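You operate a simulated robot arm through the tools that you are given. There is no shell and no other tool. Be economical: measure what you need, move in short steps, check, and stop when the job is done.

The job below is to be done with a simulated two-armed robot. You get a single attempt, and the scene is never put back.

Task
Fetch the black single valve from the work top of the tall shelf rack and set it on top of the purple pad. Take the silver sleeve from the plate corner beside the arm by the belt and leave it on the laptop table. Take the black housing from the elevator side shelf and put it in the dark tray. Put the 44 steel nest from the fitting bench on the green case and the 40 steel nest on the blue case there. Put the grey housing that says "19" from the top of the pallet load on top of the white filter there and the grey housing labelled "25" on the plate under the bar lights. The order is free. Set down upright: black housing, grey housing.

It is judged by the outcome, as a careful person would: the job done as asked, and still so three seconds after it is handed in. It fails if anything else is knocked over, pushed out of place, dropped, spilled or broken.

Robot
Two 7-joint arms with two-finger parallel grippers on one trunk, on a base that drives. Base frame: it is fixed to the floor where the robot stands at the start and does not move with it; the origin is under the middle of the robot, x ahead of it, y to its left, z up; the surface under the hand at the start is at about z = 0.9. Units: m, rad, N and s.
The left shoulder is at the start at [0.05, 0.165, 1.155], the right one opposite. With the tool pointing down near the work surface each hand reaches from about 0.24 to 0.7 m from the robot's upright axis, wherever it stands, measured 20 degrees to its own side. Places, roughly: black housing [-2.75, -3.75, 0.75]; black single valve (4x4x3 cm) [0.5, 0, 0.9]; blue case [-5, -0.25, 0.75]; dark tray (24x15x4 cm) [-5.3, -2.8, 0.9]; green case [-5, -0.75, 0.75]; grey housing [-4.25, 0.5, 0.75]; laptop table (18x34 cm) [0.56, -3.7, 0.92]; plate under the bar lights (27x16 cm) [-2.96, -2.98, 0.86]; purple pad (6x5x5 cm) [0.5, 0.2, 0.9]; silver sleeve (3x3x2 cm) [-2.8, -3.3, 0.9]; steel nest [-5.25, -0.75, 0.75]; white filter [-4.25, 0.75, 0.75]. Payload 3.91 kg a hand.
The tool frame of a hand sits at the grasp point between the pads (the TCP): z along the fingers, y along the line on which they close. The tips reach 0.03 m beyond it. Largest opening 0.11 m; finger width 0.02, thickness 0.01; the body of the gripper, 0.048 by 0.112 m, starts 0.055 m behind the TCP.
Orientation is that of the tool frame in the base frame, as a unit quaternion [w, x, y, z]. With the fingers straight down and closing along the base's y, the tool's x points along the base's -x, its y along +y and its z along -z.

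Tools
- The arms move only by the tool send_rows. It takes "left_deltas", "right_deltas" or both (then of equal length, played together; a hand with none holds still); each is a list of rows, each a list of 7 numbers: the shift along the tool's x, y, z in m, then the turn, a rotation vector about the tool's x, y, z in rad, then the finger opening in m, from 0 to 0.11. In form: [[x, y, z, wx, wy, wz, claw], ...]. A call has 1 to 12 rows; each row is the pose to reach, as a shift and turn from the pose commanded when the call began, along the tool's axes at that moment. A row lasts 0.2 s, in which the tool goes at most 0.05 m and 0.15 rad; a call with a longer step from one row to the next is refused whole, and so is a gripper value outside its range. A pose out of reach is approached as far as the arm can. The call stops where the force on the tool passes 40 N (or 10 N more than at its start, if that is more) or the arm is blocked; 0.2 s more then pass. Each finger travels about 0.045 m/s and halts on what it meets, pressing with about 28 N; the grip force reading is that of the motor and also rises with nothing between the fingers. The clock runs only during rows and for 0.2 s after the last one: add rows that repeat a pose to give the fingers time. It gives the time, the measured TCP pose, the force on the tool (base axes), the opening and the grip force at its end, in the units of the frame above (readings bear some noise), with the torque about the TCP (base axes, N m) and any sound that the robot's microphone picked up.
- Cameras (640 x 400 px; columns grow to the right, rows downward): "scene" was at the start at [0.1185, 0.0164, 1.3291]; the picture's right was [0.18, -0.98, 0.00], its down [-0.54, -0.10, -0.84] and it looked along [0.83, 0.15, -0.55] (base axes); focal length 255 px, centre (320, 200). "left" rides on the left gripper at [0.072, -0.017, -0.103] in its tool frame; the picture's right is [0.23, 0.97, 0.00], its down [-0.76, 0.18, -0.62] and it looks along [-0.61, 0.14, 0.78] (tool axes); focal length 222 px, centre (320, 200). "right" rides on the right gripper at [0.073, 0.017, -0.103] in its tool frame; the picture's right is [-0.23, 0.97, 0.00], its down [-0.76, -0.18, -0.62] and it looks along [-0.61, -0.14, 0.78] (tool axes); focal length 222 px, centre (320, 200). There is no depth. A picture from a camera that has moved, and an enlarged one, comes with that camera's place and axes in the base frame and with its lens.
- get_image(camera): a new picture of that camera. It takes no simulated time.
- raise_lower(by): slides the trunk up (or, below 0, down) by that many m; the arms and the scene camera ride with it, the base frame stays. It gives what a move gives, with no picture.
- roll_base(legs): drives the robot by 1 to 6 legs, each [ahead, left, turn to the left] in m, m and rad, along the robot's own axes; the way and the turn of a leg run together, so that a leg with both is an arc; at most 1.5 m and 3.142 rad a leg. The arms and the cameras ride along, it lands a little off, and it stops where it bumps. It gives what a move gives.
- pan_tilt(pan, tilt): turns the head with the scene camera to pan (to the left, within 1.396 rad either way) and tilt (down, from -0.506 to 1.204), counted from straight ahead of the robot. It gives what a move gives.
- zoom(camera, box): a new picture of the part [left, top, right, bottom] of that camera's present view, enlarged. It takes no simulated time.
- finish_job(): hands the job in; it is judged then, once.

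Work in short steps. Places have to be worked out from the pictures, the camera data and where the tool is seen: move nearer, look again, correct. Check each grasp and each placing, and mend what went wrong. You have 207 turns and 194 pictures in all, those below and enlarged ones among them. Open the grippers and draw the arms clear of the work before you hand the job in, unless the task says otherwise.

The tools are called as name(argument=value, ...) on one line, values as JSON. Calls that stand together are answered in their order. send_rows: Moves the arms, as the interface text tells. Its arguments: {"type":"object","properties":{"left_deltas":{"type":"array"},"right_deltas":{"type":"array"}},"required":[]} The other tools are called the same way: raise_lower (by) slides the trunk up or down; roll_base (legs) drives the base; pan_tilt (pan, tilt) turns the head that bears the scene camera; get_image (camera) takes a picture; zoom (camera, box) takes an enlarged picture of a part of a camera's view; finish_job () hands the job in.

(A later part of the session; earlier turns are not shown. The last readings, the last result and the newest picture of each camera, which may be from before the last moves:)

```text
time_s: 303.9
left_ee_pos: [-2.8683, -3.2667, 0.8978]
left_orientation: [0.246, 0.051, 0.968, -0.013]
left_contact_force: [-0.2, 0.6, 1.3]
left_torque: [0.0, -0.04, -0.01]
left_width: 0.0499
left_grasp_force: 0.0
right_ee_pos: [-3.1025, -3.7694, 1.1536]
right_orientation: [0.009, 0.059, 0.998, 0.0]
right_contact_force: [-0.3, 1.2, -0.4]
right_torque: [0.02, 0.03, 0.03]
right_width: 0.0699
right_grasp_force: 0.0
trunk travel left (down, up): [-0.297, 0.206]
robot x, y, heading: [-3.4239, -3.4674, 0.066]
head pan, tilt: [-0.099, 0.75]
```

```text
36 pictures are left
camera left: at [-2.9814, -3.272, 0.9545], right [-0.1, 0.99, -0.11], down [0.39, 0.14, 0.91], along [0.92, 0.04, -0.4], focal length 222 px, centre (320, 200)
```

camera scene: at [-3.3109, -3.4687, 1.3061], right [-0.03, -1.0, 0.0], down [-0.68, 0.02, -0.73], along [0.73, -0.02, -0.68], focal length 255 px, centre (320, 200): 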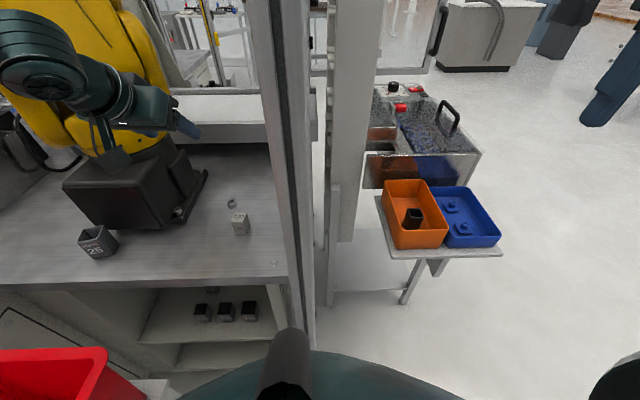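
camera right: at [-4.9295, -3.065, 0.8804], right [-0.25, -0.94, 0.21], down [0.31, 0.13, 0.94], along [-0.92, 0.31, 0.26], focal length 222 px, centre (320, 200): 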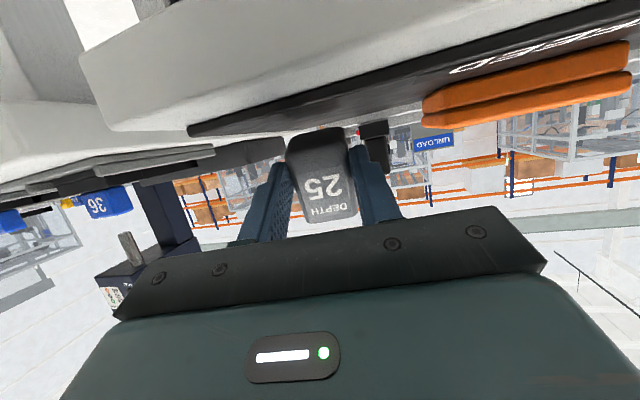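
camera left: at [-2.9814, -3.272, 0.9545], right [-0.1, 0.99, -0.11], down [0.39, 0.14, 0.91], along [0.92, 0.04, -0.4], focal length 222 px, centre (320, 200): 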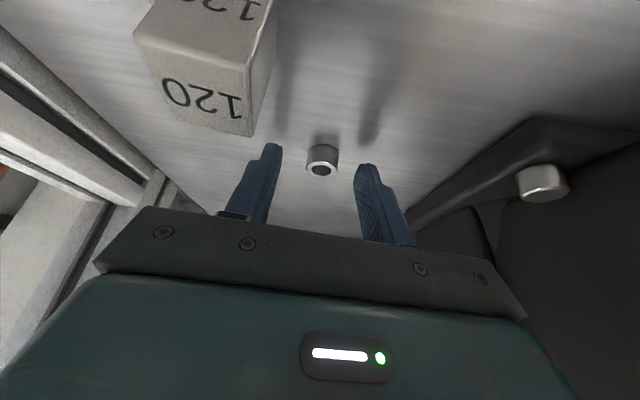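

Tips at the plate and sleeve between them. Closing.

send_rows(left_deltas=[[-0.002, 0.001, 0.0, 0, 0, 0, 0.04], [-0.002, 0.001, 0.0, 0, 0, 0, 0.03], [-0.002, 0.001, 0, 0, 0, 0, 0.015], [-0.002, 0.001, 0, 0, 0, 0, 0.01], [-0.002, 0.001, 0, 0, 0, 0, 0.01]])

raise_lower(by=0.15)

zoom(camera="left", box=[220, 80, 420, 230])

```text
time_s: 305.1
left_ee_pos: [-2.8644, -3.2655, 0.8987]
left_orientation: [0.245, 0.052, 0.968, -0.015]
left_contact_force: [0.3, 0.6, 0.4]
left_torque: [-0.05, -0.06, -0.01]
left_width: 0.0199
left_grasp_force: 27.7
right_ee_pos: [-3.1025, -3.7686, 1.1531]
right_orientation: [0.01, 0.059, 0.998, -0.001]
right_contact_force: [-0.8, 0.9, 0.0]
right_torque: [0.0, -0.01, 0.0]
right_width: 0.0699
right_grasp_force: 0.1
trunk travel left (down, up): [-0.297, 0.206]
robot x, y, heading: [-3.4261, -3.467, 0.066]
head pan, tilt: [-0.099, 0.75]
```

```text
time_s: 306.8
left_ee_pos: [-2.8633, -3.2656, 1.0492]
left_orientation: [0.245, 0.05, 0.968, -0.014]
left_contact_force: [0.2, 0.0, -0.6]
left_torque: [-0.02, -0.05, 0.02]
left_width: 0.0197
left_grasp_force: 28.4
right_ee_pos: [-3.1021, -3.7689, 1.3028]
right_orientation: [0.009, 0.059, 0.998, 0.0]
right_contact_force: [0.2, 0.0, 0.3]
right_torque: [0.0, -0.01, -0.03]
right_width: 0.0699
right_grasp_force: 0.2
trunk travel left (down, up): [-0.447, 0.056]
robot x, y, heading: [-3.427, -3.469, 0.067]
head pan, tilt: [-0.099, 0.75]
```

```text
2.67 times, centred on (320, 155) of left
camera zoom: at [-2.9788, -3.2709, 1.1054], right [-0.1, 0.99, -0.11], down [0.39, 0.14, 0.91], along [0.92, 0.04, -0.4], focal length 592 px, centre (320, 320)
```

zoom: 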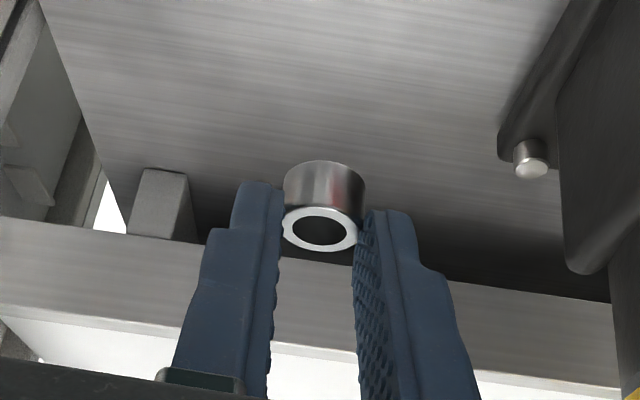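

Sleeve held. I pull the left hand back and up, lower the trunk, and send the right hand above the orange bin for the black housing (est. (-2.887,-3.713), rim z≈0.86).

send_rows(left_deltas=[[0.0, 0, -0.045, 0, 0, 0, 0.01], [0.03, 0, -0.085, 0, 0, 0, 0.01], [0.06, 0, -0.12, 0, 0, 0, 0.01], [0.09, 0, -0.16, 0, 0, 0, 0.01], [0.116, 0, -0.2, 0, 0, 0, 0.01]])

raise_lower(by=-0.17)

send_rows(right_deltas=[[-0.04, 0.016, 0.02, 0, 0, -0.03, 0.06], [-0.08, 0.032, 0.04, 0, 0, -0.05, 0.058], [-0.12, 0.048, 0.06, 0, 0, -0.08, 0.058], [-0.16, 0.065, 0.08, 0, 0, -0.1, 0.058], [-0.203, 0.0815, 0.09, 0, 0, -0.1, 0.058], [-0.203, 0.0815, 0.12, 0, 0, -0.1, 0.058]])

get_image(camera="right")

```text
time_s: 308.0
left_ee_pos: [-3.0608, -3.2432, 1.172]
left_orientation: [0.246, 0.052, 0.968, -0.015]
left_contact_force: [-0.8, -0.4, -0.7]
left_torque: [-0.02, -0.02, 0.0]
left_width: 0.0196
left_grasp_force: 28.1
right_ee_pos: [-3.1042, -3.7695, 1.3033]
right_orientation: [0.01, 0.06, 0.998, 0.0]
right_contact_force: [0.3, 0.0, 0.7]
right_torque: [-0.01, -0.01, 0.0]
right_width: 0.0701
right_grasp_force: 0.1
trunk travel left (down, up): [-0.447, 0.056]
robot x, y, heading: [-3.427, -3.4681, 0.063]
head pan, tilt: [-0.099, 0.75]
```

```text
time_s: 309.9
left_ee_pos: [-3.059, -3.2429, 1.0009]
left_orientation: [0.246, 0.052, 0.968, -0.014]
left_contact_force: [-0.1, -0.1, -0.7]
left_torque: [0.0, 0.02, -0.01]
left_width: 0.0194
left_grasp_force: 28.2
right_ee_pos: [-3.1028, -3.7704, 1.1323]
right_orientation: [0.009, 0.06, 0.998, 0.0]
right_contact_force: [-0.3, 0.3, 0.7]
right_torque: [0.0, 0.02, 0.01]
right_width: 0.0701
right_grasp_force: 0.0
trunk travel left (down, up): [-0.277, 0.226]
robot x, y, heading: [-3.4268, -3.467, 0.07]
head pan, tilt: [-0.099, 0.75]
```

```text
time_s: 311.3
left_ee_pos: [-3.0604, -3.2431, 1.0009]
left_orientation: [0.245, 0.052, 0.968, -0.014]
left_contact_force: [-0.4, 0.1, 0.3]
left_torque: [0.01, 0.0, 0.02]
left_width: 0.0194
left_grasp_force: 27.8
right_ee_pos: [-2.8919, -3.7118, 1.0175]
right_orientation: [0.01, 0.01, 1.0, 0.0]
right_contact_force: [-0.1, -0.2, 0.3]
right_torque: [-0.01, 0.0, -0.03]
right_width: 0.058
right_grasp_force: 0.0
trunk travel left (down, up): [-0.277, 0.226]
robot x, y, heading: [-3.4236, -3.47, 0.064]
head pan, tilt: [-0.099, 0.75]
```

```text
34 pictures are left
camera right: at [-2.967, -3.6938, 1.1185], right [0.25, 0.97, 0.01], down [0.75, -0.19, 0.64], along [0.62, -0.15, -0.77], focal length 222 px, centre (320, 200)
```

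right: 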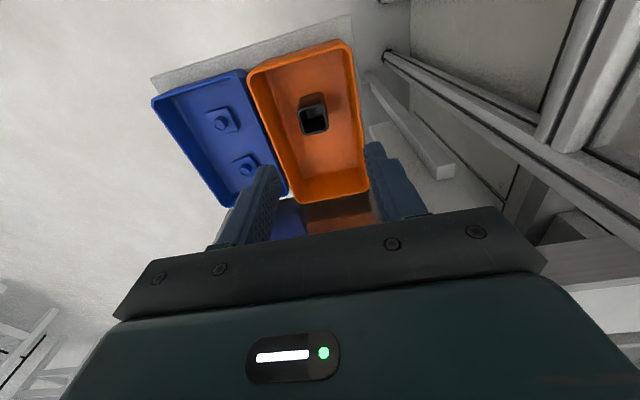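

Refined: housing rim at (-2.876,-3.721), z≈0.848, between bin walls y -3.78/-3.67. Descending with the fingers at 5.4 cm.

send_rows(right_deltas=[[-0.016, -0.009, 0.04, 0, 0, 0, 0.054], [-0.016, -0.009, 0.08, 0, 0, 0, 0.054], [-0.016, -0.009, 0.115, 0, 0, 0, 0.054]])

get_image(camera="right")

```text
time_s: 312.1
left_ee_pos: [-3.0596, -3.2425, 1.0004]
left_orientation: [0.245, 0.051, 0.968, -0.014]
left_contact_force: [0.6, -0.4, -0.8]
left_torque: [-0.02, 0.01, 0.01]
left_width: 0.0198
left_grasp_force: 27.8
right_ee_pos: [-2.8718, -3.7214, 0.9026]
right_orientation: [0.011, 0.009, 1.0, 0.0]
right_contact_force: [0.2, -0.1, 1.2]
right_torque: [-0.03, -0.01, 0.02]
right_width: 0.0537
right_grasp_force: 0.0
trunk travel left (down, up): [-0.277, 0.226]
robot x, y, heading: [-3.423, -3.464, 0.064]
head pan, tilt: [-0.099, 0.75]
```

```text
33 pictures are left
camera right: at [-2.9472, -3.7025, 1.004], right [0.25, 0.97, 0.0], down [0.75, -0.19, 0.64], along [0.62, -0.15, -0.77], focal length 222 px, centre (320, 200)
```

right: 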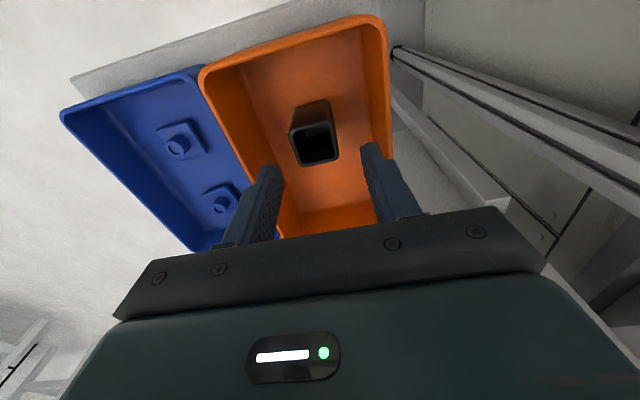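

send_rows(right_deltas=[[0, -0.003, 0.02, 0, 0, 0, 0.054], [0, -0.003, 0.04, 0, 0, 0, 0.054], [0, -0.003, 0.06, 0, 0, 0, 0.054], [0, -0.003, 0.06, 0, 0, 0, 0.045], [0, -0.003, 0.06, 0, 0, 0, 0.035], [0, -0.003, 0.06, 0, 0, 0, 0.025], [0, -0.003, 0.06, 0, 0, 0, 0.02]])

get_image(camera="right")

```text
time_s: 313.7
left_ee_pos: [-3.0602, -3.2438, 1.0015]
left_orientation: [0.246, 0.051, 0.968, -0.014]
left_contact_force: [0.2, 0.2, -1.5]
left_torque: [0.03, -0.02, -0.01]
left_width: 0.0202
left_grasp_force: 27.8
right_ee_pos: [-2.8704, -3.7253, 0.843]
right_orientation: [0.01, 0.01, 1.0, 0.0]
right_contact_force: [-0.7, -0.1, 0.4]
right_torque: [-0.02, 0.0, 0.01]
right_width: 0.035
right_grasp_force: 28.3
trunk travel left (down, up): [-0.277, 0.226]
robot x, y, heading: [-3.4282, -3.4716, 0.064]
head pan, tilt: [-0.099, 0.75]
```

```text
32 pictures are left
camera right: at [-2.9462, -3.7054, 0.9441], right [0.25, 0.97, 0.0], down [0.75, -0.19, 0.64], along [0.62, -0.15, -0.77], focal length 222 px, centre (320, 200)
```

right: 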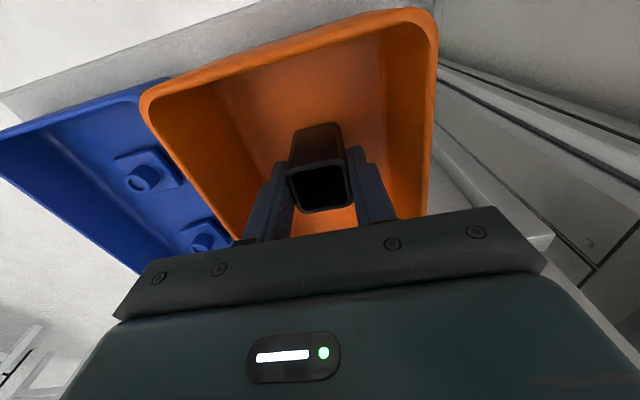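

Housing gripped (3.5 cm). Raising it out of the bin and tucking the right hand back in.

raise_lower(by=0.17)

send_rows(right_deltas=[[0.02, -0.004, -0.04, 0, 0, 0, 0.02], [0.045, -0.008, -0.08, 0, 0, 0, 0.02], [0.07, -0.012, -0.12, 0, 0, 0, 0.02], [0.1, -0.018, -0.15, 0, 0, 0, 0.02], [0.135, -0.025, -0.18, 0, 0, 0, 0.02], [0.17, -0.032, -0.21, 0, 0, 0, 0.02], [0.2, -0.038, -0.24, 0, 0, 0, 0.02], [0.233, -0.044, -0.26, 0, 0, 0, 0.02]])

roll_base(legs=[[0, 0, 0.35], [-0.105, 0.055, 0], [0, 0, 0.38], [-0.131, 0.221, 0], [-0.1, 0.15, 0]])

get_image(camera="scene")

```text
time_s: 315.6
left_ee_pos: [-3.0592, -3.2431, 1.1724]
left_orientation: [0.246, 0.051, 0.968, -0.014]
left_contact_force: [-0.2, 0.0, 0.3]
left_torque: [0.0, -0.02, 0.05]
left_width: 0.0203
left_grasp_force: 27.7
right_ee_pos: [-2.8702, -3.7248, 1.0113]
right_orientation: [0.009, 0.009, 1.0, 0.0]
right_contact_force: [0.3, -0.5, 0.3]
right_torque: [0.02, -0.01, -0.04]
right_width: 0.0349
right_grasp_force: 27.9
trunk travel left (down, up): [-0.447, 0.056]
robot x, y, heading: [-3.4276, -3.47, 0.065]
head pan, tilt: [-0.099, 0.75]
```

```text
time_s: 317.4
left_ee_pos: [-3.0601, -3.2425, 1.1706]
left_orientation: [0.245, 0.051, 0.968, -0.014]
left_contact_force: [-0.2, 0.1, 0.1]
left_torque: [-0.02, 0.01, 0.0]
left_width: 0.0203
left_grasp_force: 28.0
right_ee_pos: [-3.1123, -3.7634, 1.2684]
right_orientation: [0.009, 0.01, 1.0, 0.0]
right_contact_force: [-0.3, -0.4, -0.7]
right_torque: [0.01, 0.01, 0.02]
right_width: 0.0352
right_grasp_force: 28.1
trunk travel left (down, up): [-0.447, 0.056]
robot x, y, heading: [-3.4203, -3.4702, 0.068]
head pan, tilt: [-0.099, 0.75]
```

```text
time_s: 324.6
left_ee_pos: [-3.8466, -2.9563, 1.1707]
left_orientation: [0.234, -0.298, 0.922, 0.076]
left_contact_force: [0.2, 0.1, -1.3]
left_torque: [-0.01, 0.0, 0.0]
left_width: 0.02
left_grasp_force: 27.3
right_ee_pos: [-3.5364, -3.3776, 1.2681]
right_orientation: [0.009, -0.349, 0.937, 0.003]
right_contact_force: [0.7, 0.2, 0.2]
right_torque: [-0.02, 0.0, -0.02]
right_width: 0.0348
right_grasp_force: 28.0
trunk travel left (down, up): [-0.447, 0.056]
robot x, y, heading: [-3.9715, -3.3721, 0.8]
head pan, tilt: [-0.099, 0.75]
```

```text
31 pictures are left
camera scene: at [-3.8819, -3.2931, 1.3861], right [0.64, -0.77, 0.0], down [-0.52, -0.44, -0.73], along [0.56, 0.47, -0.68], focal length 255 px, centre (320, 200)
```

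scene: 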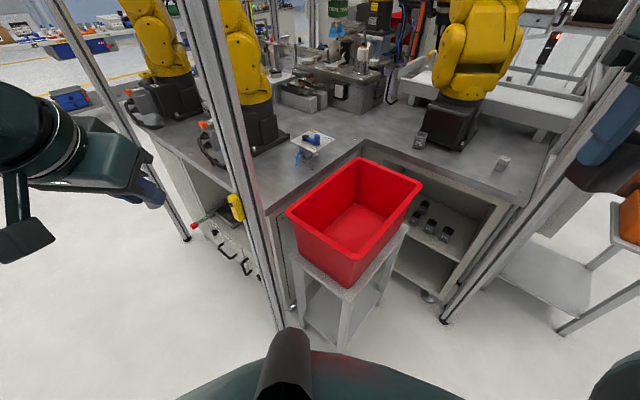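

Out of the pocket with both items held, and everything behind is in place. Now to the dark tray: turn around and approach its bench.

roll_base(legs=[[-0.145, 0.25, 0], [0, 0, 2.34], [0.2, -0.22, 0]])

send_rows(left_deltas=[[-0.016, 0, -0.03, 0, 0, 0, 0.01], [-0.032, 0, -0.06, 0, 0, 0, 0.01], [-0.048, 0, -0.09, 0, 0, 0, 0.01]])

pan_tilt(pan=-0.2, tilt=0.6)

get_image(camera="scene")

```text
time_s: 335.2
left_ee_pos: [-4.8228, -3.2926, 1.1698]
left_orientation: [-0.018, 0.967, -0.067, -0.245]
left_contact_force: [-0.3, 0.6, -0.8]
left_torque: [-0.01, 0.01, -0.01]
left_width: 0.02
left_grasp_force: 28.0
right_ee_pos: [-4.7538, -2.7745, 1.2687]
right_orientation: [0.0, 1.0, -0.025, -0.01]
right_contact_force: [-0.3, 0.8, -0.1]
right_torque: [-0.02, -0.02, -0.02]
right_width: 0.035
right_grasp_force: 27.4
trunk travel left (down, up): [-0.447, 0.056]
robot x, y, heading: [-4.4514, -3.0762, -3.104]
head pan, tilt: [-0.099, 0.75]
```

```text
time_s: 336.0
left_ee_pos: [-4.8217, -3.2933, 1.2753]
left_orientation: [-0.017, 0.967, -0.067, -0.245]
left_contact_force: [0.0, 0.8, 0.6]
left_torque: [-0.03, 0.0, -0.02]
left_width: 0.02
left_grasp_force: 27.8
right_ee_pos: [-4.7529, -2.7752, 1.2681]
right_orientation: [0.0, 1.0, -0.026, -0.009]
right_contact_force: [0.0, -0.1, 0.7]
right_torque: [0.03, 0.02, -0.01]
right_width: 0.0349
right_grasp_force: 28.3
trunk travel left (down, up): [-0.447, 0.056]
robot x, y, heading: [-4.45, -3.0785, -3.104]
head pan, tilt: [-0.099, 0.75]
```

```text
time_s: 336.7
left_ee_pos: [-4.8222, -3.2931, 1.274]
left_orientation: [-0.017, 0.967, -0.067, -0.245]
left_contact_force: [0.0, 0.0, -0.6]
left_torque: [0.0, 0.0, -0.01]
left_width: 0.02
left_grasp_force: 27.9
right_ee_pos: [-4.7533, -2.7758, 1.2692]
right_orientation: [0.0, 1.0, -0.026, -0.01]
right_contact_force: [-0.2, 0.1, -0.6]
right_torque: [-0.01, -0.01, 0.01]
right_width: 0.0352
right_grasp_force: 28.0
trunk travel left (down, up): [-0.447, 0.056]
robot x, y, heading: [-4.4515, -3.0802, -3.109]
head pan, tilt: [-0.201, 0.6]
```

```text
30 pictures are left
camera scene: at [-4.5653, -3.0653, 1.3989], right [0.16, 0.99, 0.0], down [0.56, -0.09, -0.82], along [-0.81, 0.14, -0.57], focal length 255 px, centre (320, 200)
```

scene: 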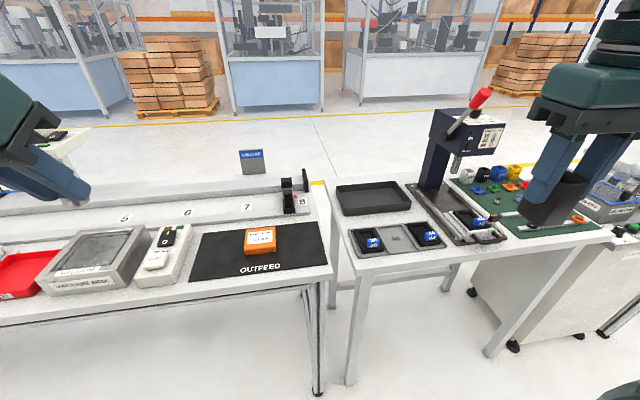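

Driving in 0.16 m, lowering the trunk, and moving the housing above the tray's left half.

roll_base(legs=[[0.16, 0, 0]])

raise_lower(by=-0.12)

send_rows(right_deltas=[[-0.04, 0.01, 0.01, 0, 0, 0, 0.02], [-0.08, 0.02, 0.02, 0, 0, 0, 0.02], [-0.12, 0.03, 0.03, 0, 0, 0, 0.02], [-0.16, 0.04, 0.04, 0, 0, 0, 0.02], [-0.2, 0.05, 0.055, 0, 0, 0, 0.02], [-0.24, 0.06, 0.07, 0, 0, 0, 0.02], [-0.275, 0.07, 0.085, 0, 0, 0, 0.02], [-0.307, 0.076, 0.096, 0, 0, 0, 0.02]])

get_image(camera="right")

```text
time_s: 338.1
left_ee_pos: [-4.9752, -3.3003, 1.274]
left_orientation: [-0.018, 0.967, -0.066, -0.246]
left_contact_force: [-0.7, 0.9, -0.6]
left_torque: [-0.02, -0.03, 0.02]
left_width: 0.02
left_grasp_force: 28.6
right_ee_pos: [-4.9094, -2.7809, 1.268]
right_orientation: [0.0, 1.0, -0.024, -0.01]
right_contact_force: [-0.5, -0.5, -0.8]
right_torque: [-0.04, -0.01, 0.0]
right_width: 0.035
right_grasp_force: 28.3
trunk travel left (down, up): [-0.447, 0.056]
robot x, y, heading: [-4.6054, -3.085, -3.104]
head pan, tilt: [-0.201, 0.6]
```

```text
time_s: 339.6
left_ee_pos: [-4.9759, -3.3001, 1.1553]
left_orientation: [-0.018, 0.967, -0.067, -0.246]
left_contact_force: [0.1, -0.3, -0.1]
left_torque: [-0.01, 0.0, 0.02]
left_width: 0.02
left_grasp_force: 27.7
right_ee_pos: [-4.9089, -2.7806, 1.1477]
right_orientation: [-0.001, 1.0, -0.024, -0.009]
right_contact_force: [0.7, 0.9, 0.1]
right_torque: [0.05, -0.01, -0.01]
right_width: 0.0351
right_grasp_force: 28.2
trunk travel left (down, up): [-0.327, 0.176]
robot x, y, heading: [-4.6038, -3.0893, -3.11]
head pan, tilt: [-0.201, 0.6]
```

```text
time_s: 341.4
left_ee_pos: [-4.976, -3.3002, 1.1546]
left_orientation: [-0.019, 0.967, -0.067, -0.246]
left_contact_force: [-0.1, -0.3, -0.4]
left_torque: [0.0, 0.0, 0.0]
left_width: 0.0202
left_grasp_force: 27.8
right_ee_pos: [-5.2218, -2.8442, 1.0571]
right_orientation: [0.0, 1.0, -0.025, -0.01]
right_contact_force: [0.1, 0.1, 0.4]
right_torque: [-0.02, -0.01, -0.01]
right_width: 0.035
right_grasp_force: 28.1
trunk travel left (down, up): [-0.327, 0.176]
robot x, y, heading: [-4.6042, -3.0853, -3.105]
head pan, tilt: [-0.201, 0.6]
```

```text
29 pictures are left
camera right: at [-5.1493, -2.863, 1.1591], right [-0.27, -0.96, 0.0], down [-0.74, 0.21, 0.64], along [-0.61, 0.17, -0.77], focal length 222 px, centre (320, 200)
```

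right: 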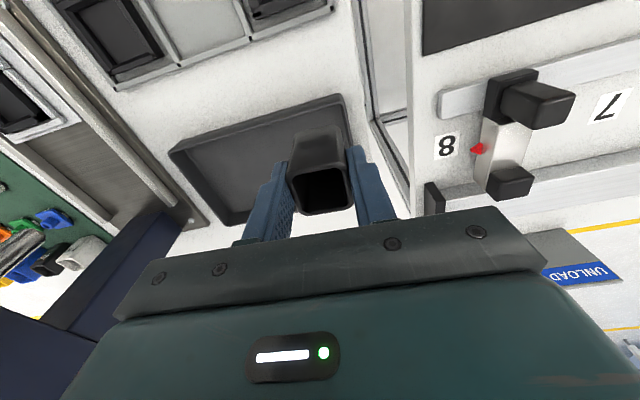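

send_rows(right_deltas=[[-0.01, -0.015, 0.02, 0, 0, 0, 0.02], [-0.019, -0.029, 0.05, 0, 0, 0, 0.02], [-0.019, -0.029, 0.085, 0, 0, 0, 0.02], [-0.019, -0.029, 0.115, 0, 0, 0, 0.02], [-0.019, -0.029, 0.122, 0, 0, 0, 0.02], [-0.019, -0.029, 0.128, 0, 0, 0, 0.02], [-0.019, -0.029, 0.133, 0, 0, 0, 0.02]])

get_image(camera="right")

```text
time_s: 343.0
left_ee_pos: [-4.9741, -3.3004, 1.1553]
left_orientation: [-0.019, 0.967, -0.067, -0.246]
left_contact_force: [1.4, 0.4, -0.5]
left_torque: [-0.02, 0.01, -0.03]
left_width: 0.0201
left_grasp_force: 28.6
right_ee_pos: [-5.2414, -2.8123, 0.9325]
right_orientation: [0.0, 1.0, -0.025, -0.014]
right_contact_force: [-3.7, 1.8, 26.0]
right_torque: [0.15, -0.21, -0.01]
right_width: 0.0352
right_grasp_force: 27.7
trunk travel left (down, up): [-0.327, 0.176]
robot x, y, heading: [-4.6042, -3.0837, -3.098]
head pan, tilt: [-0.201, 0.6]
```

```text
28 pictures are left
camera right: at [-5.1675, -2.8326, 1.0327], right [-0.27, -0.96, 0.01], down [-0.73, 0.21, 0.64], along [-0.62, 0.17, -0.77], focal length 222 px, centre (320, 200)
```

right: 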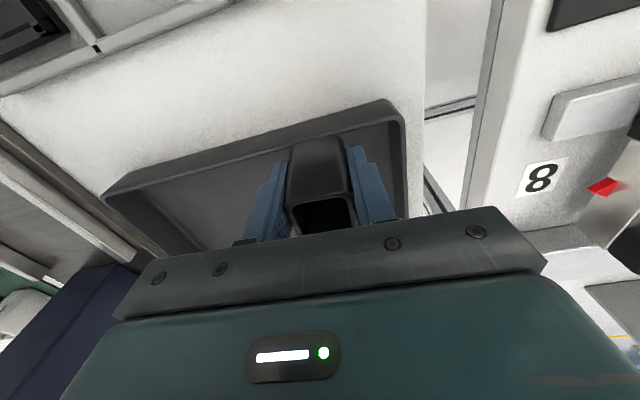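

Housing touches the tray floor (26 N). Ease up, open slowly, check, then rise straight up.

send_rows(right_deltas=[[0, 0, -0.004, 0, 0, 0, 0.02], [0, 0, -0.004, 0, 0, 0, 0.038], [0, 0, -0.004, 0, 0, 0, 0.043], [0, 0, -0.004, 0, 0, 0, 0.05], [0, 0, -0.004, 0, 0, 0, 0.055]])

send_rows(right_deltas=[[0, 0, -0.02, 0, 0, 0, 0.055], [0, 0, -0.05, 0, 0, 0, 0.055], [0, 0, -0.09, 0, 0, 0, 0.055], [0, 0, -0.13, 0, 0, 0, 0.055], [0.04, -0.0, -0.15, 0, 0, 0, 0.055], [0.08, 0, -0.16, 0, 0, 0, 0.055], [0.12, 0, -0.17, 0, 0, 0, 0.055]])

zoom(camera="scene", box=[300, 140, 460, 260])

```text
time_s: 344.2
left_ee_pos: [-4.9762, -3.2991, 1.1543]
left_orientation: [-0.017, 0.967, -0.065, -0.246]
left_contact_force: [0.3, -0.2, 0.5]
left_torque: [0.03, 0.01, 0.04]
left_width: 0.0199
left_grasp_force: 28.2
right_ee_pos: [-5.2399, -2.8113, 0.9301]
right_orientation: [0.0, 1.0, -0.024, -0.01]
right_contact_force: [0.1, -0.1, -0.1]
right_torque: [-0.02, 0.0, -0.03]
right_width: 0.0552
right_grasp_force: 0.1
trunk travel left (down, up): [-0.327, 0.176]
robot x, y, heading: [-4.602, -3.0867, -3.108]
head pan, tilt: [-0.201, 0.6]
```

```text
time_s: 345.8
left_ee_pos: [-4.975, -3.3004, 1.1554]
left_orientation: [-0.017, 0.967, -0.066, -0.245]
left_contact_force: [1.0, -0.3, 0.0]
left_torque: [-0.01, 0.0, -0.03]
left_width: 0.0199
left_grasp_force: 28.0
right_ee_pos: [-5.1172, -2.819, 1.0975]
right_orientation: [-0.001, 1.0, -0.025, -0.01]
right_contact_force: [-0.1, 0.9, 0.2]
right_torque: [-0.01, 0.03, 0.01]
right_width: 0.0551
right_grasp_force: 0.0
trunk travel left (down, up): [-0.327, 0.176]
robot x, y, heading: [-4.607, -3.0863, -3.107]
head pan, tilt: [-0.201, 0.6]
```

```text
3.33 times, centred on (380, 200) of scene
camera zoom: at [-4.719, -3.0708, 1.2791], right [0.16, 0.99, 0.0], down [0.56, -0.09, -0.83], along [-0.81, 0.13, -0.56], focal length 850 px, centre (120, 200)
```

zoom: 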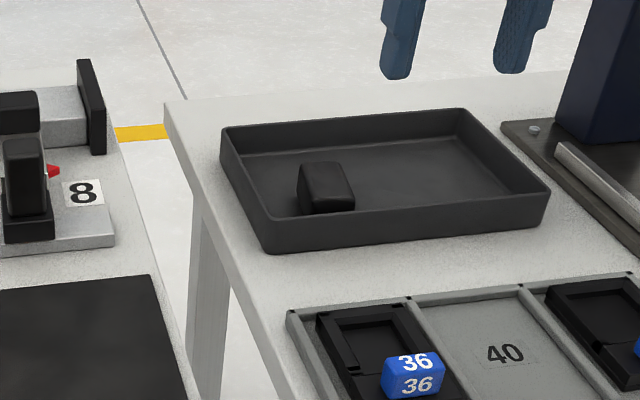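

zoom(camera="scene", box=[360, 175, 420, 220])

zoom(camera="right", box=[220, 60, 440, 220])

```text
8.89 times, centred on (390, 198) of scene
camera zoom: at [-4.719, -3.0708, 1.2791], right [0.16, 0.99, 0.0], down [0.56, -0.09, -0.83], along [-0.81, 0.13, -0.56], focal length 2265 px, centre (-302, 222)
```

zoom: 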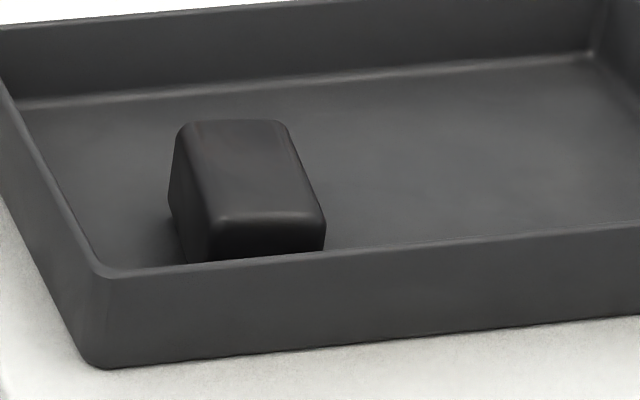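

```text
2.50 times, centred on (330, 140) of right
camera zoom: at [-5.0446, -2.8388, 1.1992], right [-0.28, -0.96, 0.0], down [-0.74, 0.22, 0.64], along [-0.61, 0.17, -0.77], focal length 555 px, centre (295, 350)
```

zoom: 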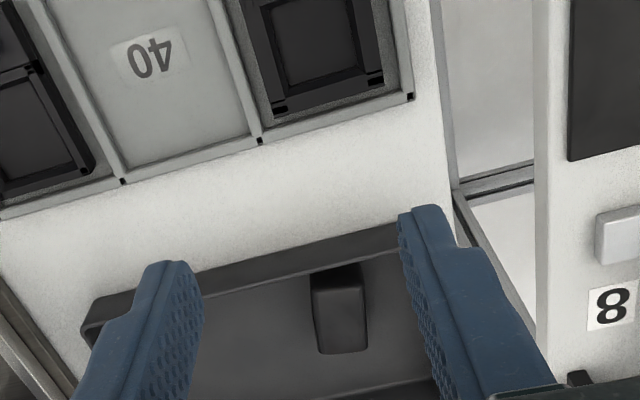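

The housing tipped onto its back on release, like the cup did with this hand (probably the arm sprang from stored contact force). I'll grip it near its rim end with the vertical tool, rotate it up, and release at low force. First, hover over it.

send_rows(right_deltas=[[-0.045, 0, 0.01, 0, 0, 0, 0.055], [-0.09, 0.001, 0.03, 0, 0, 0, 0.055], [-0.13, 0.001, 0.06, 0, -0.0, 0, 0.055], [-0.143, 0.001, 0.1, 0, 0, 0, 0.055]])

get_image(camera="right")

```text
time_s: 346.8
left_ee_pos: [-4.9773, -3.2995, 1.1544]
left_orientation: [-0.017, 0.967, -0.066, -0.245]
left_contact_force: [-0.8, 0.0, -0.1]
left_torque: [-0.02, 0.02, 0.0]
left_width: 0.0198
left_grasp_force: 27.6
right_ee_pos: [-5.2635, -2.8125, 0.9988]
right_orientation: [-0.001, 1.0, -0.024, -0.011]
right_contact_force: [0.2, 0.2, 0.4]
right_torque: [0.02, 0.0, -0.02]
right_width: 0.055
right_grasp_force: 0.1
trunk travel left (down, up): [-0.327, 0.176]
robot x, y, heading: [-4.6038, -3.0827, -3.111]
head pan, tilt: [-0.201, 0.6]
```

```text
24 pictures are left
camera right: at [-5.1916, -2.8321, 1.101], right [-0.27, -0.96, 0.0], down [-0.74, 0.21, 0.64], along [-0.61, 0.17, -0.77], focal length 222 px, centre (320, 200)
```

right: 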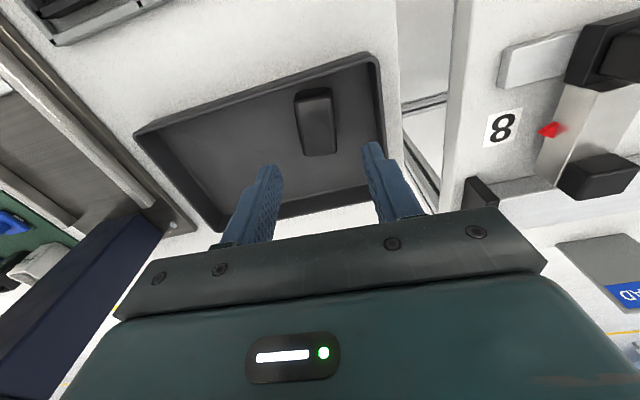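

The housing spans x -5.236…-5.287. Going down with the pads near its rim end, and closing.

send_rows(right_deltas=[[-0.006, -0.001, 0.03, 0, 0, 0, 0.055], [-0.0105, -0.002, 0.06, 0, 0, 0, 0.055], [-0.0105, -0.002, 0.081, 0, 0, 0, 0.055], [-0.0105, -0.002, 0.081, 0, 0, 0, 0.045], [-0.0105, -0.002, 0.081, 0, 0, 0, 0.035], [-0.0105, -0.002, 0.081, 0, 0, 0, 0.025], [-0.0105, -0.002, 0.081, 0, 0, 0, 0.02]])

```text
time_s: 348.4
left_ee_pos: [-4.9753, -3.3001, 1.1545]
left_orientation: [-0.018, 0.967, -0.066, -0.246]
left_contact_force: [-0.1, -0.4, -0.3]
left_torque: [0.04, 0.0, -0.01]
left_width: 0.0201
left_grasp_force: 28.5
right_ee_pos: [-5.2739, -2.809, 0.919]
right_orientation: [0.0, 1.0, -0.025, -0.011]
right_contact_force: [0.2, -0.3, 0.6]
right_torque: [0.02, 0.04, -0.01]
right_width: 0.0349
right_grasp_force: 28.3
trunk travel left (down, up): [-0.327, 0.176]
robot x, y, heading: [-4.6059, -3.0855, -3.109]
head pan, tilt: [-0.201, 0.6]
```

Gripped. Lifting 8 cm and rotating the tool forward to bring the housing upright.

send_rows(right_deltas=[[0, 0, -0.04, 0, 0, 0, 0.02], [0, 0, -0.08, 0, 0, 0, 0.02], [0, 0, -0.085, 0, -0.14, 0, 0.02], [0, 0, -0.085, 0, -0.28, 0, 0.02], [0, 0, -0.085, 0, -0.42, 0, 0.02], [0, 0, -0.085, 0, -0.56, 0, 0.02], [0, 0, -0.085, 0, -0.7, 0, 0.02], [0, 0, -0.085, 0, -0.84, 0, 0.02], [0, 0, -0.085, 0, -0.98, 0, 0.02], [0, 0, -0.085, 0, -1.1, 0, 0.02], [0, 0, -0.085, 0, -1.18, 0, 0.02]])

get_image(camera="scene")

```text
time_s: 350.8
left_ee_pos: [-4.9751, -3.2998, 1.1543]
left_orientation: [-0.018, 0.967, -0.066, -0.245]
left_contact_force: [-0.3, 0.2, 0.4]
left_torque: [0.02, 0.0, 0.0]
left_width: 0.0201
left_grasp_force: 28.5
right_ee_pos: [-5.2737, -2.8097, 1.0044]
right_orientation: [-0.014, 0.825, -0.021, -0.564]
right_contact_force: [0.6, -0.6, -1.2]
right_torque: [0.01, 0.01, 0.03]
right_width: 0.0348
right_grasp_force: 28.0
right hand out of reach, approached as far as the arm can: row 2
trunk travel left (down, up): [-0.327, 0.176]
robot x, y, heading: [-4.6036, -3.0827, -3.105]
head pan, tilt: [-0.201, 0.6]
```

```text
23 pictures are left
camera scene: at [-4.7196, -3.0709, 1.279], right [0.16, 0.99, 0.0], down [0.56, -0.09, -0.82], along [-0.81, 0.13, -0.57], focal length 255 px, centre (320, 200)
```

scene: 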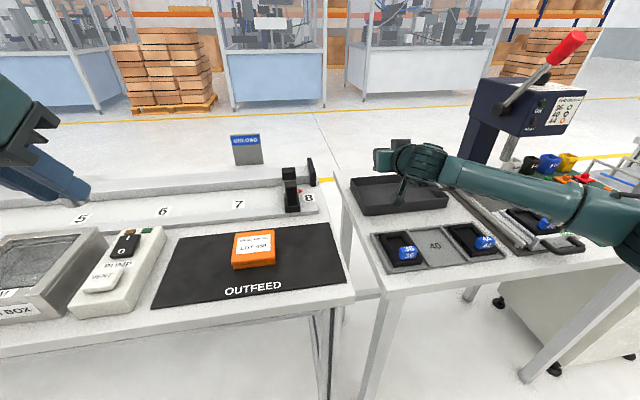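

Lean is ~22°, rim up. Lowering with the trunk toward the tray floor.

raise_lower(by=-0.066)

raise_lower(by=-0.006)

get_image(camera="right")

```text
time_s: 351.9
left_ee_pos: [-4.9754, -3.2999, 1.088]
left_orientation: [-0.018, 0.967, -0.066, -0.246]
left_contact_force: [-0.2, -0.8, 0.4]
left_torque: [0.01, 0.0, 0.0]
left_width: 0.0199
left_grasp_force: 28.3
right_ee_pos: [-5.2737, -2.8089, 0.9388]
right_orientation: [-0.014, 0.826, -0.021, -0.564]
right_contact_force: [0.6, 0.0, -1.2]
right_torque: [-0.02, -0.04, 0.02]
right_width: 0.035
right_grasp_force: 28.1
trunk travel left (down, up): [-0.261, 0.242]
robot x, y, heading: [-4.6034, -3.0853, -3.103]
head pan, tilt: [-0.201, 0.6]
```

```text
time_s: 352.4
left_ee_pos: [-4.9743, -3.3003, 1.0829]
left_orientation: [-0.017, 0.967, -0.066, -0.246]
left_contact_force: [0.1, -0.1, -0.1]
left_torque: [0.01, -0.01, -0.04]
left_width: 0.0204
left_grasp_force: 28.1
right_ee_pos: [-5.2728, -2.8091, 0.9345]
right_orientation: [-0.014, 0.824, -0.021, -0.566]
right_contact_force: [0.1, 0.8, 6.2]
right_torque: [-0.09, -0.79, 0.06]
right_width: 0.0352
right_grasp_force: 28.0
trunk travel left (down, up): [-0.255, 0.248]
robot x, y, heading: [-4.6062, -3.0865, -3.103]
head pan, tilt: [-0.201, 0.6]
```

```text
22 pictures are left
camera right: at [-5.1526, -2.8315, 0.9037], right [-0.13, -0.97, 0.21], down [0.32, 0.16, 0.93], along [-0.94, 0.19, 0.28], focal length 222 px, centre (320, 200)
```

right: 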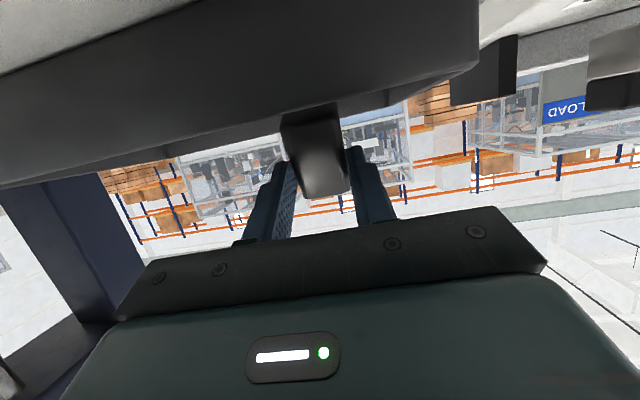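

The camera housing is just touching the table (6 N), with the part ~3 mm above the tray floor. Up 3 mm, then open in tiny steps so it swings upright between the pads.

raise_lower(by=0.003)

send_rows(right_deltas=[[0, 0, 0, 0, 0, 0, 0.034], [0, 0, 0, 0, 0, 0, 0.0355], [0, 0, 0, 0, 0, 0, 0.0365], [0, 0, 0, 0, 0, 0, 0.0375], [0, 0, 0, 0, 0, 0, 0.039], [0, 0, 0, 0, 0, 0, 0.041], [0, 0, 0, 0, 0, 0, 0.041]])

zoom(camera="right", box=[220, 60, 440, 230])

```text
time_s: 352.9
left_ee_pos: [-4.976, -3.2997, 1.0862]
left_orientation: [-0.017, 0.967, -0.066, -0.245]
left_contact_force: [0.4, 0.7, -1.2]
left_torque: [0.03, -0.01, 0.01]
left_width: 0.0198
left_grasp_force: 27.8
right_ee_pos: [-5.2725, -2.809, 0.9343]
right_orientation: [-0.014, 0.826, -0.02, -0.564]
right_contact_force: [0.1, 0.5, -0.2]
right_torque: [-0.01, 0.01, 0.0]
right_width: 0.0347
right_grasp_force: 28.3
trunk travel left (down, up): [-0.258, 0.245]
robot x, y, heading: [-4.6044, -3.0843, -3.108]
head pan, tilt: [-0.201, 0.6]
```

```text
time_s: 354.6
left_ee_pos: [-4.9749, -3.2999, 1.0845]
left_orientation: [-0.018, 0.967, -0.066, -0.247]
left_contact_force: [-1.0, 0.6, -0.4]
left_torque: [0.0, 0.02, 0.03]
left_width: 0.0201
left_grasp_force: 27.6
right_ee_pos: [-5.2723, -2.8086, 0.9352]
right_orientation: [-0.014, 0.825, -0.02, -0.565]
right_contact_force: [0.8, -0.3, 0.8]
right_torque: [0.0, -0.01, 0.02]
right_width: 0.0406
right_grasp_force: 0.0
trunk travel left (down, up): [-0.258, 0.245]
robot x, y, heading: [-4.604, -3.0848, -3.109]
head pan, tilt: [-0.201, 0.6]
```

```text
2.35 times, centred on (330, 145) of right
camera zoom: at [-5.1526, -2.8314, 0.9054], right [-0.13, -0.97, 0.21], down [0.31, 0.16, 0.94], along [-0.94, 0.19, 0.28], focal length 523 px, centre (296, 329)
```

zoom: 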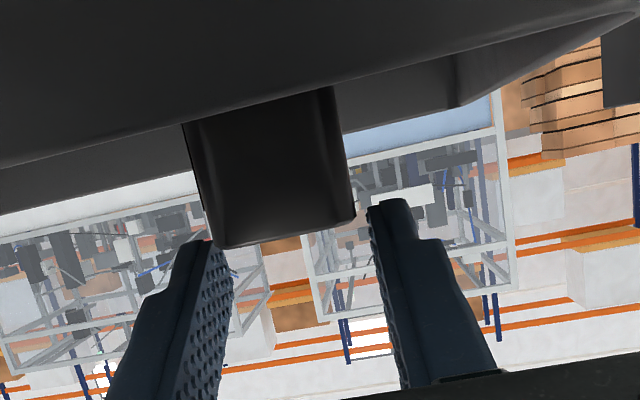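

It looks upright. Opening wide and backing straight out along the tool axis.

send_rows(right_deltas=[[0, 0, 0, 0, 0, 0, 0.046], [0, 0, 0, 0, 0, 0, 0.053], [0, 0, 0, 0, 0, 0, 0.06], [0, 0, 0, 0, 0, 0, 0.066], [-0.005, 0, -0.015, 0, 0, 0, 0.066], [-0.015, 0, -0.035, 0, 0, 0, 0.066], [-0.03, 0, -0.06, 0, 0, 0, 0.066], [-0.06, 0, -0.08, 0, 0, 0, 0.066], [-0.1, 0, -0.1, 0, 0, 0, 0.066], [-0.13, 0, -0.12, 0, 0, 0, 0.066]])

zoom(camera="scene", box=[320, 150, 480, 260])

```text
time_s: 356.8
left_ee_pos: [-4.9761, -3.3003, 1.0853]
left_orientation: [-0.017, 0.967, -0.066, -0.245]
left_contact_force: [-0.2, 0.3, -0.3]
left_torque: [0.02, 0.01, 0.02]
left_width: 0.0201
left_grasp_force: 28.8
right_ee_pos: [-5.2078, -2.8128, 1.1021]
right_orientation: [-0.013, 0.825, -0.019, -0.564]
right_contact_force: [0.7, 0.7, 1.0]
right_torque: [0.06, -0.03, -0.02]
right_width: 0.066
right_grasp_force: 0.1
trunk travel left (down, up): [-0.258, 0.245]
robot x, y, heading: [-4.6044, -3.0854, -3.109]
head pan, tilt: [-0.201, 0.6]
```

```text
3.64 times, centred on (400, 205) of scene
camera zoom: at [-4.7193, -3.0711, 1.21], right [0.16, 0.99, 0.0], down [0.56, -0.09, -0.83], along [-0.81, 0.13, -0.56], focal length 927 px, centre (29, 182)
```

zoom: 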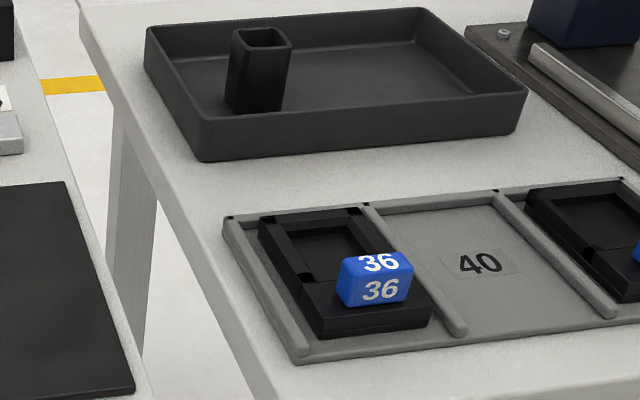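

The black housing now stands upright in the tray. Last job: the sleeve to the laptop table. I retract the right hand, raise the trunk, back off and drive north along the known aisle.

send_rows(right_deltas=[[0, 0, -0.04, 0, 0, 0, 0.066], [0, 0, -0.08, 0, 0, 0, 0.066], [0, 0, -0.12, 0, 0, 0, 0.066], [0, 0, -0.16, 0, 0, 0, 0.066], [0, 0, -0.2, 0, 0, 0, 0.066]])

raise_lower(by=0.2)

roll_base(legs=[[-0.36, 0, 0], [0, 0, -1.6], [1.3, 0, 0], [1.25, 0, 0]])

pan_tilt(pan=-1.2, tilt=0.3)

get_image(camera="scene")

```text
time_s: 357.9
left_ee_pos: [-4.9748, -3.3001, 1.0858]
left_orientation: [-0.017, 0.967, -0.065, -0.244]
left_contact_force: [0.3, 0.7, -0.2]
left_torque: [0.03, 0.02, 0.02]
left_width: 0.02
left_grasp_force: 27.6
right_ee_pos: [-5.0185, -2.8216, 1.1728]
right_orientation: [-0.014, 0.825, -0.02, -0.565]
right_contact_force: [0.2, 0.7, 0.7]
right_torque: [0.01, -0.01, 0.03]
right_width: 0.066
right_grasp_force: 0.1
trunk travel left (down, up): [-0.258, 0.245]
robot x, y, heading: [-4.605, -3.0839, -3.105]
head pan, tilt: [-0.201, 0.6]
```

```text
time_s: 360.1
left_ee_pos: [-4.9762, -3.3007, 1.284]
left_orientation: [-0.018, 0.967, -0.066, -0.246]
left_contact_force: [0.7, -0.2, -0.5]
left_torque: [0.02, -0.03, 0.02]
left_width: 0.0199
left_grasp_force: 28.2
right_ee_pos: [-5.0194, -2.8229, 1.3732]
right_orientation: [-0.014, 0.825, -0.02, -0.564]
right_contact_force: [0.2, 0.2, -0.5]
right_torque: [-0.02, -0.01, -0.01]
right_width: 0.0658
right_grasp_force: 0.0
trunk travel left (down, up): [-0.458, 0.045]
robot x, y, heading: [-4.6054, -3.0847, -3.106]
head pan, tilt: [-0.201, 0.6]
```

```text
time_s: 378.2
left_ee_pos: [-4.4699, -0.1785, 1.2854]
left_orientation: [0.188, -0.627, 0.739, 0.158]
left_contact_force: [1.0, 0.4, -0.5]
left_torque: [-0.01, -0.01, 0.0]
left_width: 0.0198
left_grasp_force: 27.9
right_ee_pos: [-3.9912, -0.1464, 1.3736]
right_orientation: [0.414, -0.562, 0.605, 0.384]
right_contact_force: [0.2, -0.5, -0.8]
right_torque: [0.0, -0.01, 0.0]
right_width: 0.0658
right_grasp_force: 0.1
trunk travel left (down, up): [-0.458, 0.045]
robot x, y, heading: [-4.2613, -0.5543, 1.589]
head pan, tilt: [-0.201, 0.6]
```

```text
time_s: 379.5
left_ee_pos: [-4.4701, -0.1789, 1.2851]
left_orientation: [0.188, -0.627, 0.739, 0.159]
left_contact_force: [0.7, -0.3, -0.4]
left_torque: [0.0, 0.0, -0.02]
left_width: 0.02
left_grasp_force: 27.7
right_ee_pos: [-3.9917, -0.146, 1.3728]
right_orientation: [0.414, -0.561, 0.606, 0.384]
right_contact_force: [0.0, -0.2, -1.2]
right_torque: [0.0, 0.0, -0.03]
right_width: 0.0662
right_grasp_force: 0.0
trunk travel left (down, up): [-0.458, 0.045]
robot x, y, heading: [-4.264, -0.5545, 1.577]
head pan, tilt: [-1.201, 0.3]
```

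```text
19 pictures are left
camera scene: at [-4.1773, -0.49, 1.4374], right [0.37, -0.93, 0.0], down [-0.27, -0.11, -0.96], along [0.89, 0.36, -0.3], focal length 255 px, centre (320, 200)
```

scene: 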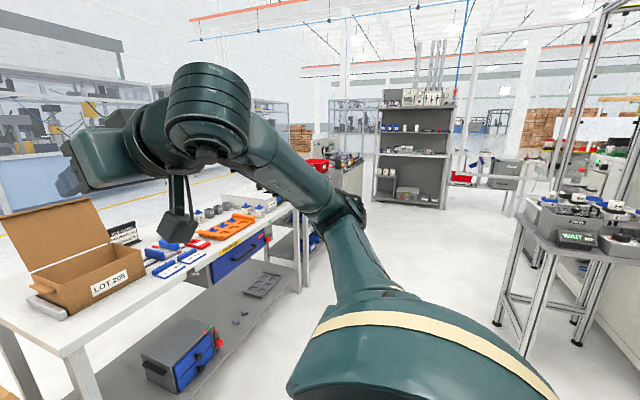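

Turning east and driving along the corridor to x≈-0.5.

roll_base(legs=[[0, 0, -1.577], [0, 0.2, 0], [1.3, 0, 0], [1.3, 0, 0], [1.1, 0, 0]])

roll_base(legs=[[0, 0, -1.57]])

pan_tilt(pan=0, tilt=0.35)

get_image(camera="scene")

```text
time_s: 400.0
left_ee_pos: [-1.0167, -0.1607, 1.2858]
left_orientation: [0.245, 0.082, 0.966, -0.023]
left_contact_force: [-0.5, 0.0, -0.5]
left_torque: [-0.01, 0.02, 0.02]
left_width: 0.0201
left_grasp_force: 27.6
right_ee_pos: [-0.9927, -0.6486, 1.3753]
right_orientation: [0.567, 0.044, 0.822, -0.03]
right_contact_force: [0.0, 0.6, -0.6]
right_torque: [-0.01, 0.02, 0.01]
right_width: 0.0663
right_grasp_force: 0.0
trunk travel left (down, up): [-0.458, 0.045]
robot x, y, heading: [-1.3881, -0.3634, -0.002]
head pan, tilt: [-1.201, 0.3]
stopped in leg 5: the robot was blocked; the commanded pose is now the measured one
```

```text
time_s: 402.1
left_ee_pos: [-0.9613, -0.387, 1.2848]
left_orientation: [0.23, 0.342, 0.907, -0.089]
left_contact_force: [0.2, -0.5, -0.3]
left_torque: [0.03, -0.02, 0.01]
left_width: 0.02
left_grasp_force: 28.1
right_ee_pos: [-1.19, -0.8061, 1.3715]
right_orientation: [0.536, 0.25, 0.787, -0.174]
right_contact_force: [3.5, 14.9, 2.9]
right_torque: [-0.45, 0.06, -0.81]
right_width: 0.062
right_grasp_force: 0.1
trunk travel left (down, up): [-0.458, 0.045]
robot x, y, heading: [-1.39, -0.3604, -0.546]
head pan, tilt: [-1.201, 0.3]
stopped in leg 1: the force on the tool passed its limit at 47 N (the readings are from after the stop); the commanded pose is now the measured one
```

```text
time_s: 403.5
left_ee_pos: [-0.9606, -0.3857, 1.2849]
left_orientation: [0.229, 0.342, 0.907, -0.09]
left_contact_force: [0.5, 1.2, 0.6]
left_torque: [0.01, 0.02, -0.01]
left_width: 0.0201
left_grasp_force: 27.8
right_ee_pos: [-1.1901, -0.8061, 1.3713]
right_orientation: [0.534, 0.253, 0.788, -0.175]
right_contact_force: [4.7, 23.4, 3.3]
right_torque: [-0.74, 0.2, -1.37]
right_width: 0.0618
right_grasp_force: 0.1
trunk travel left (down, up): [-0.458, 0.045]
robot x, y, heading: [-1.3888, -0.3648, -0.547]
head pan, tilt: [0.0, 0.351]
```

```text
18 pictures are left
camera scene: at [-1.2833, -0.4222, 1.4329], right [-0.52, -0.85, 0.0], down [-0.29, 0.18, -0.94], along [0.8, -0.49, -0.34], focal length 255 px, centre (320, 200)
```

scene: 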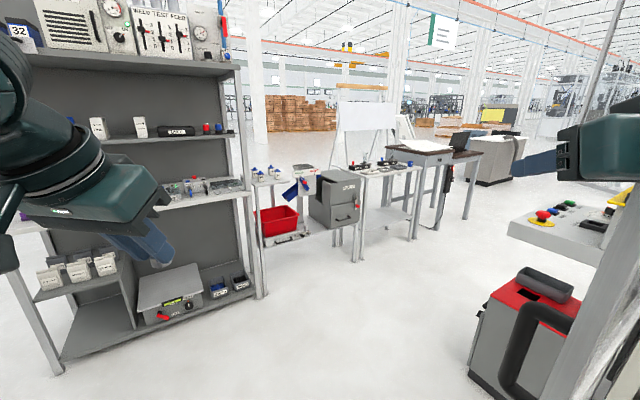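

The right arm met the cell's open door frame. I undo the turn, back up slightly, and shift north to the lane used before (y≈-0.05).

roll_base(legs=[[0, 0, 0.545]])

roll_base(legs=[[-0.15, 0, 0], [0, 0.3, 0]])

pan_tilt(pan=-0.8, tilt=0.3)

get_image(camera="scene")

```text
time_s: 405.5
left_ee_pos: [-1.0135, -0.1639, 1.2858]
left_orientation: [0.245, 0.083, 0.966, -0.023]
left_contact_force: [0.9, 0.7, 0.4]
left_torque: [-0.01, -0.02, 0.04]
left_width: 0.0201
left_grasp_force: 27.8
right_ee_pos: [-0.9905, -0.6486, 1.3704]
right_orientation: [0.562, 0.04, 0.826, -0.027]
right_contact_force: [-0.9, 0.7, 0.6]
right_torque: [-0.02, 0.0, 0.0]
right_width: 0.066
right_grasp_force: 0.2
trunk travel left (down, up): [-0.458, 0.045]
robot x, y, heading: [-1.3893, -0.3669, 0.0]
head pan, tilt: [0.0, 0.351]
stopped in leg 1: the robot was blocked; the commanded pose is now the measured one
```

```text
time_s: 409.7
left_ee_pos: [-1.1604, 0.134, 1.2835]
left_orientation: [0.243, 0.085, 0.966, -0.023]
left_contact_force: [0.6, 0.3, -0.7]
left_torque: [0.0, -0.01, 0.02]
left_width: 0.0196
left_grasp_force: 28.2
right_ee_pos: [-1.1385, -0.3491, 1.3678]
right_orientation: [0.561, 0.039, 0.826, -0.027]
right_contact_force: [-0.6, -0.1, 0.2]
right_torque: [0.01, 0.0, 0.01]
right_width: 0.0659
right_grasp_force: 0.0
trunk travel left (down, up): [-0.458, 0.045]
robot x, y, heading: [-1.5412, -0.0639, -0.007]
head pan, tilt: [0.0, 0.351]
```

```text
time_s: 410.9
left_ee_pos: [-1.1594, 0.1346, 1.2841]
left_orientation: [0.243, 0.086, 0.966, -0.023]
left_contact_force: [0.6, -0.5, -1.8]
left_torque: [0.01, 0.0, -0.02]
left_width: 0.02
left_grasp_force: 27.5
right_ee_pos: [-1.1381, -0.3491, 1.3689]
right_orientation: [0.562, 0.039, 0.826, -0.027]
right_contact_force: [1.2, 0.4, 0.1]
right_torque: [0.01, 0.01, 0.05]
right_width: 0.0659
right_grasp_force: 0.1
trunk travel left (down, up): [-0.458, 0.045]
robot x, y, heading: [-1.5405, -0.0669, -0.006]
head pan, tilt: [-0.799, 0.3]
```

```text
17 pictures are left
camera scene: at [-1.4439, -0.1322, 1.4375], right [-0.72, -0.69, 0.0], down [-0.21, 0.21, -0.96], along [0.66, -0.69, -0.3], focal length 255 px, centre (320, 200)
```

scene: 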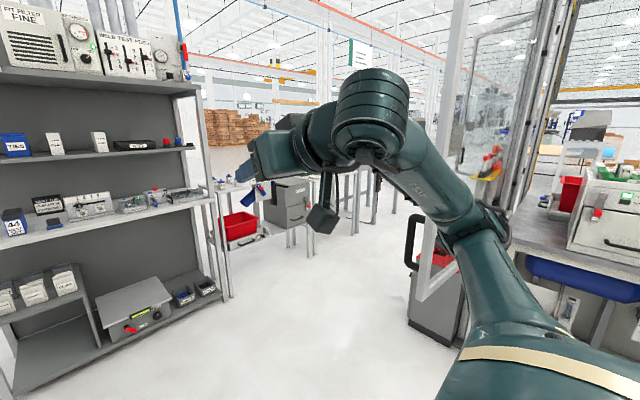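

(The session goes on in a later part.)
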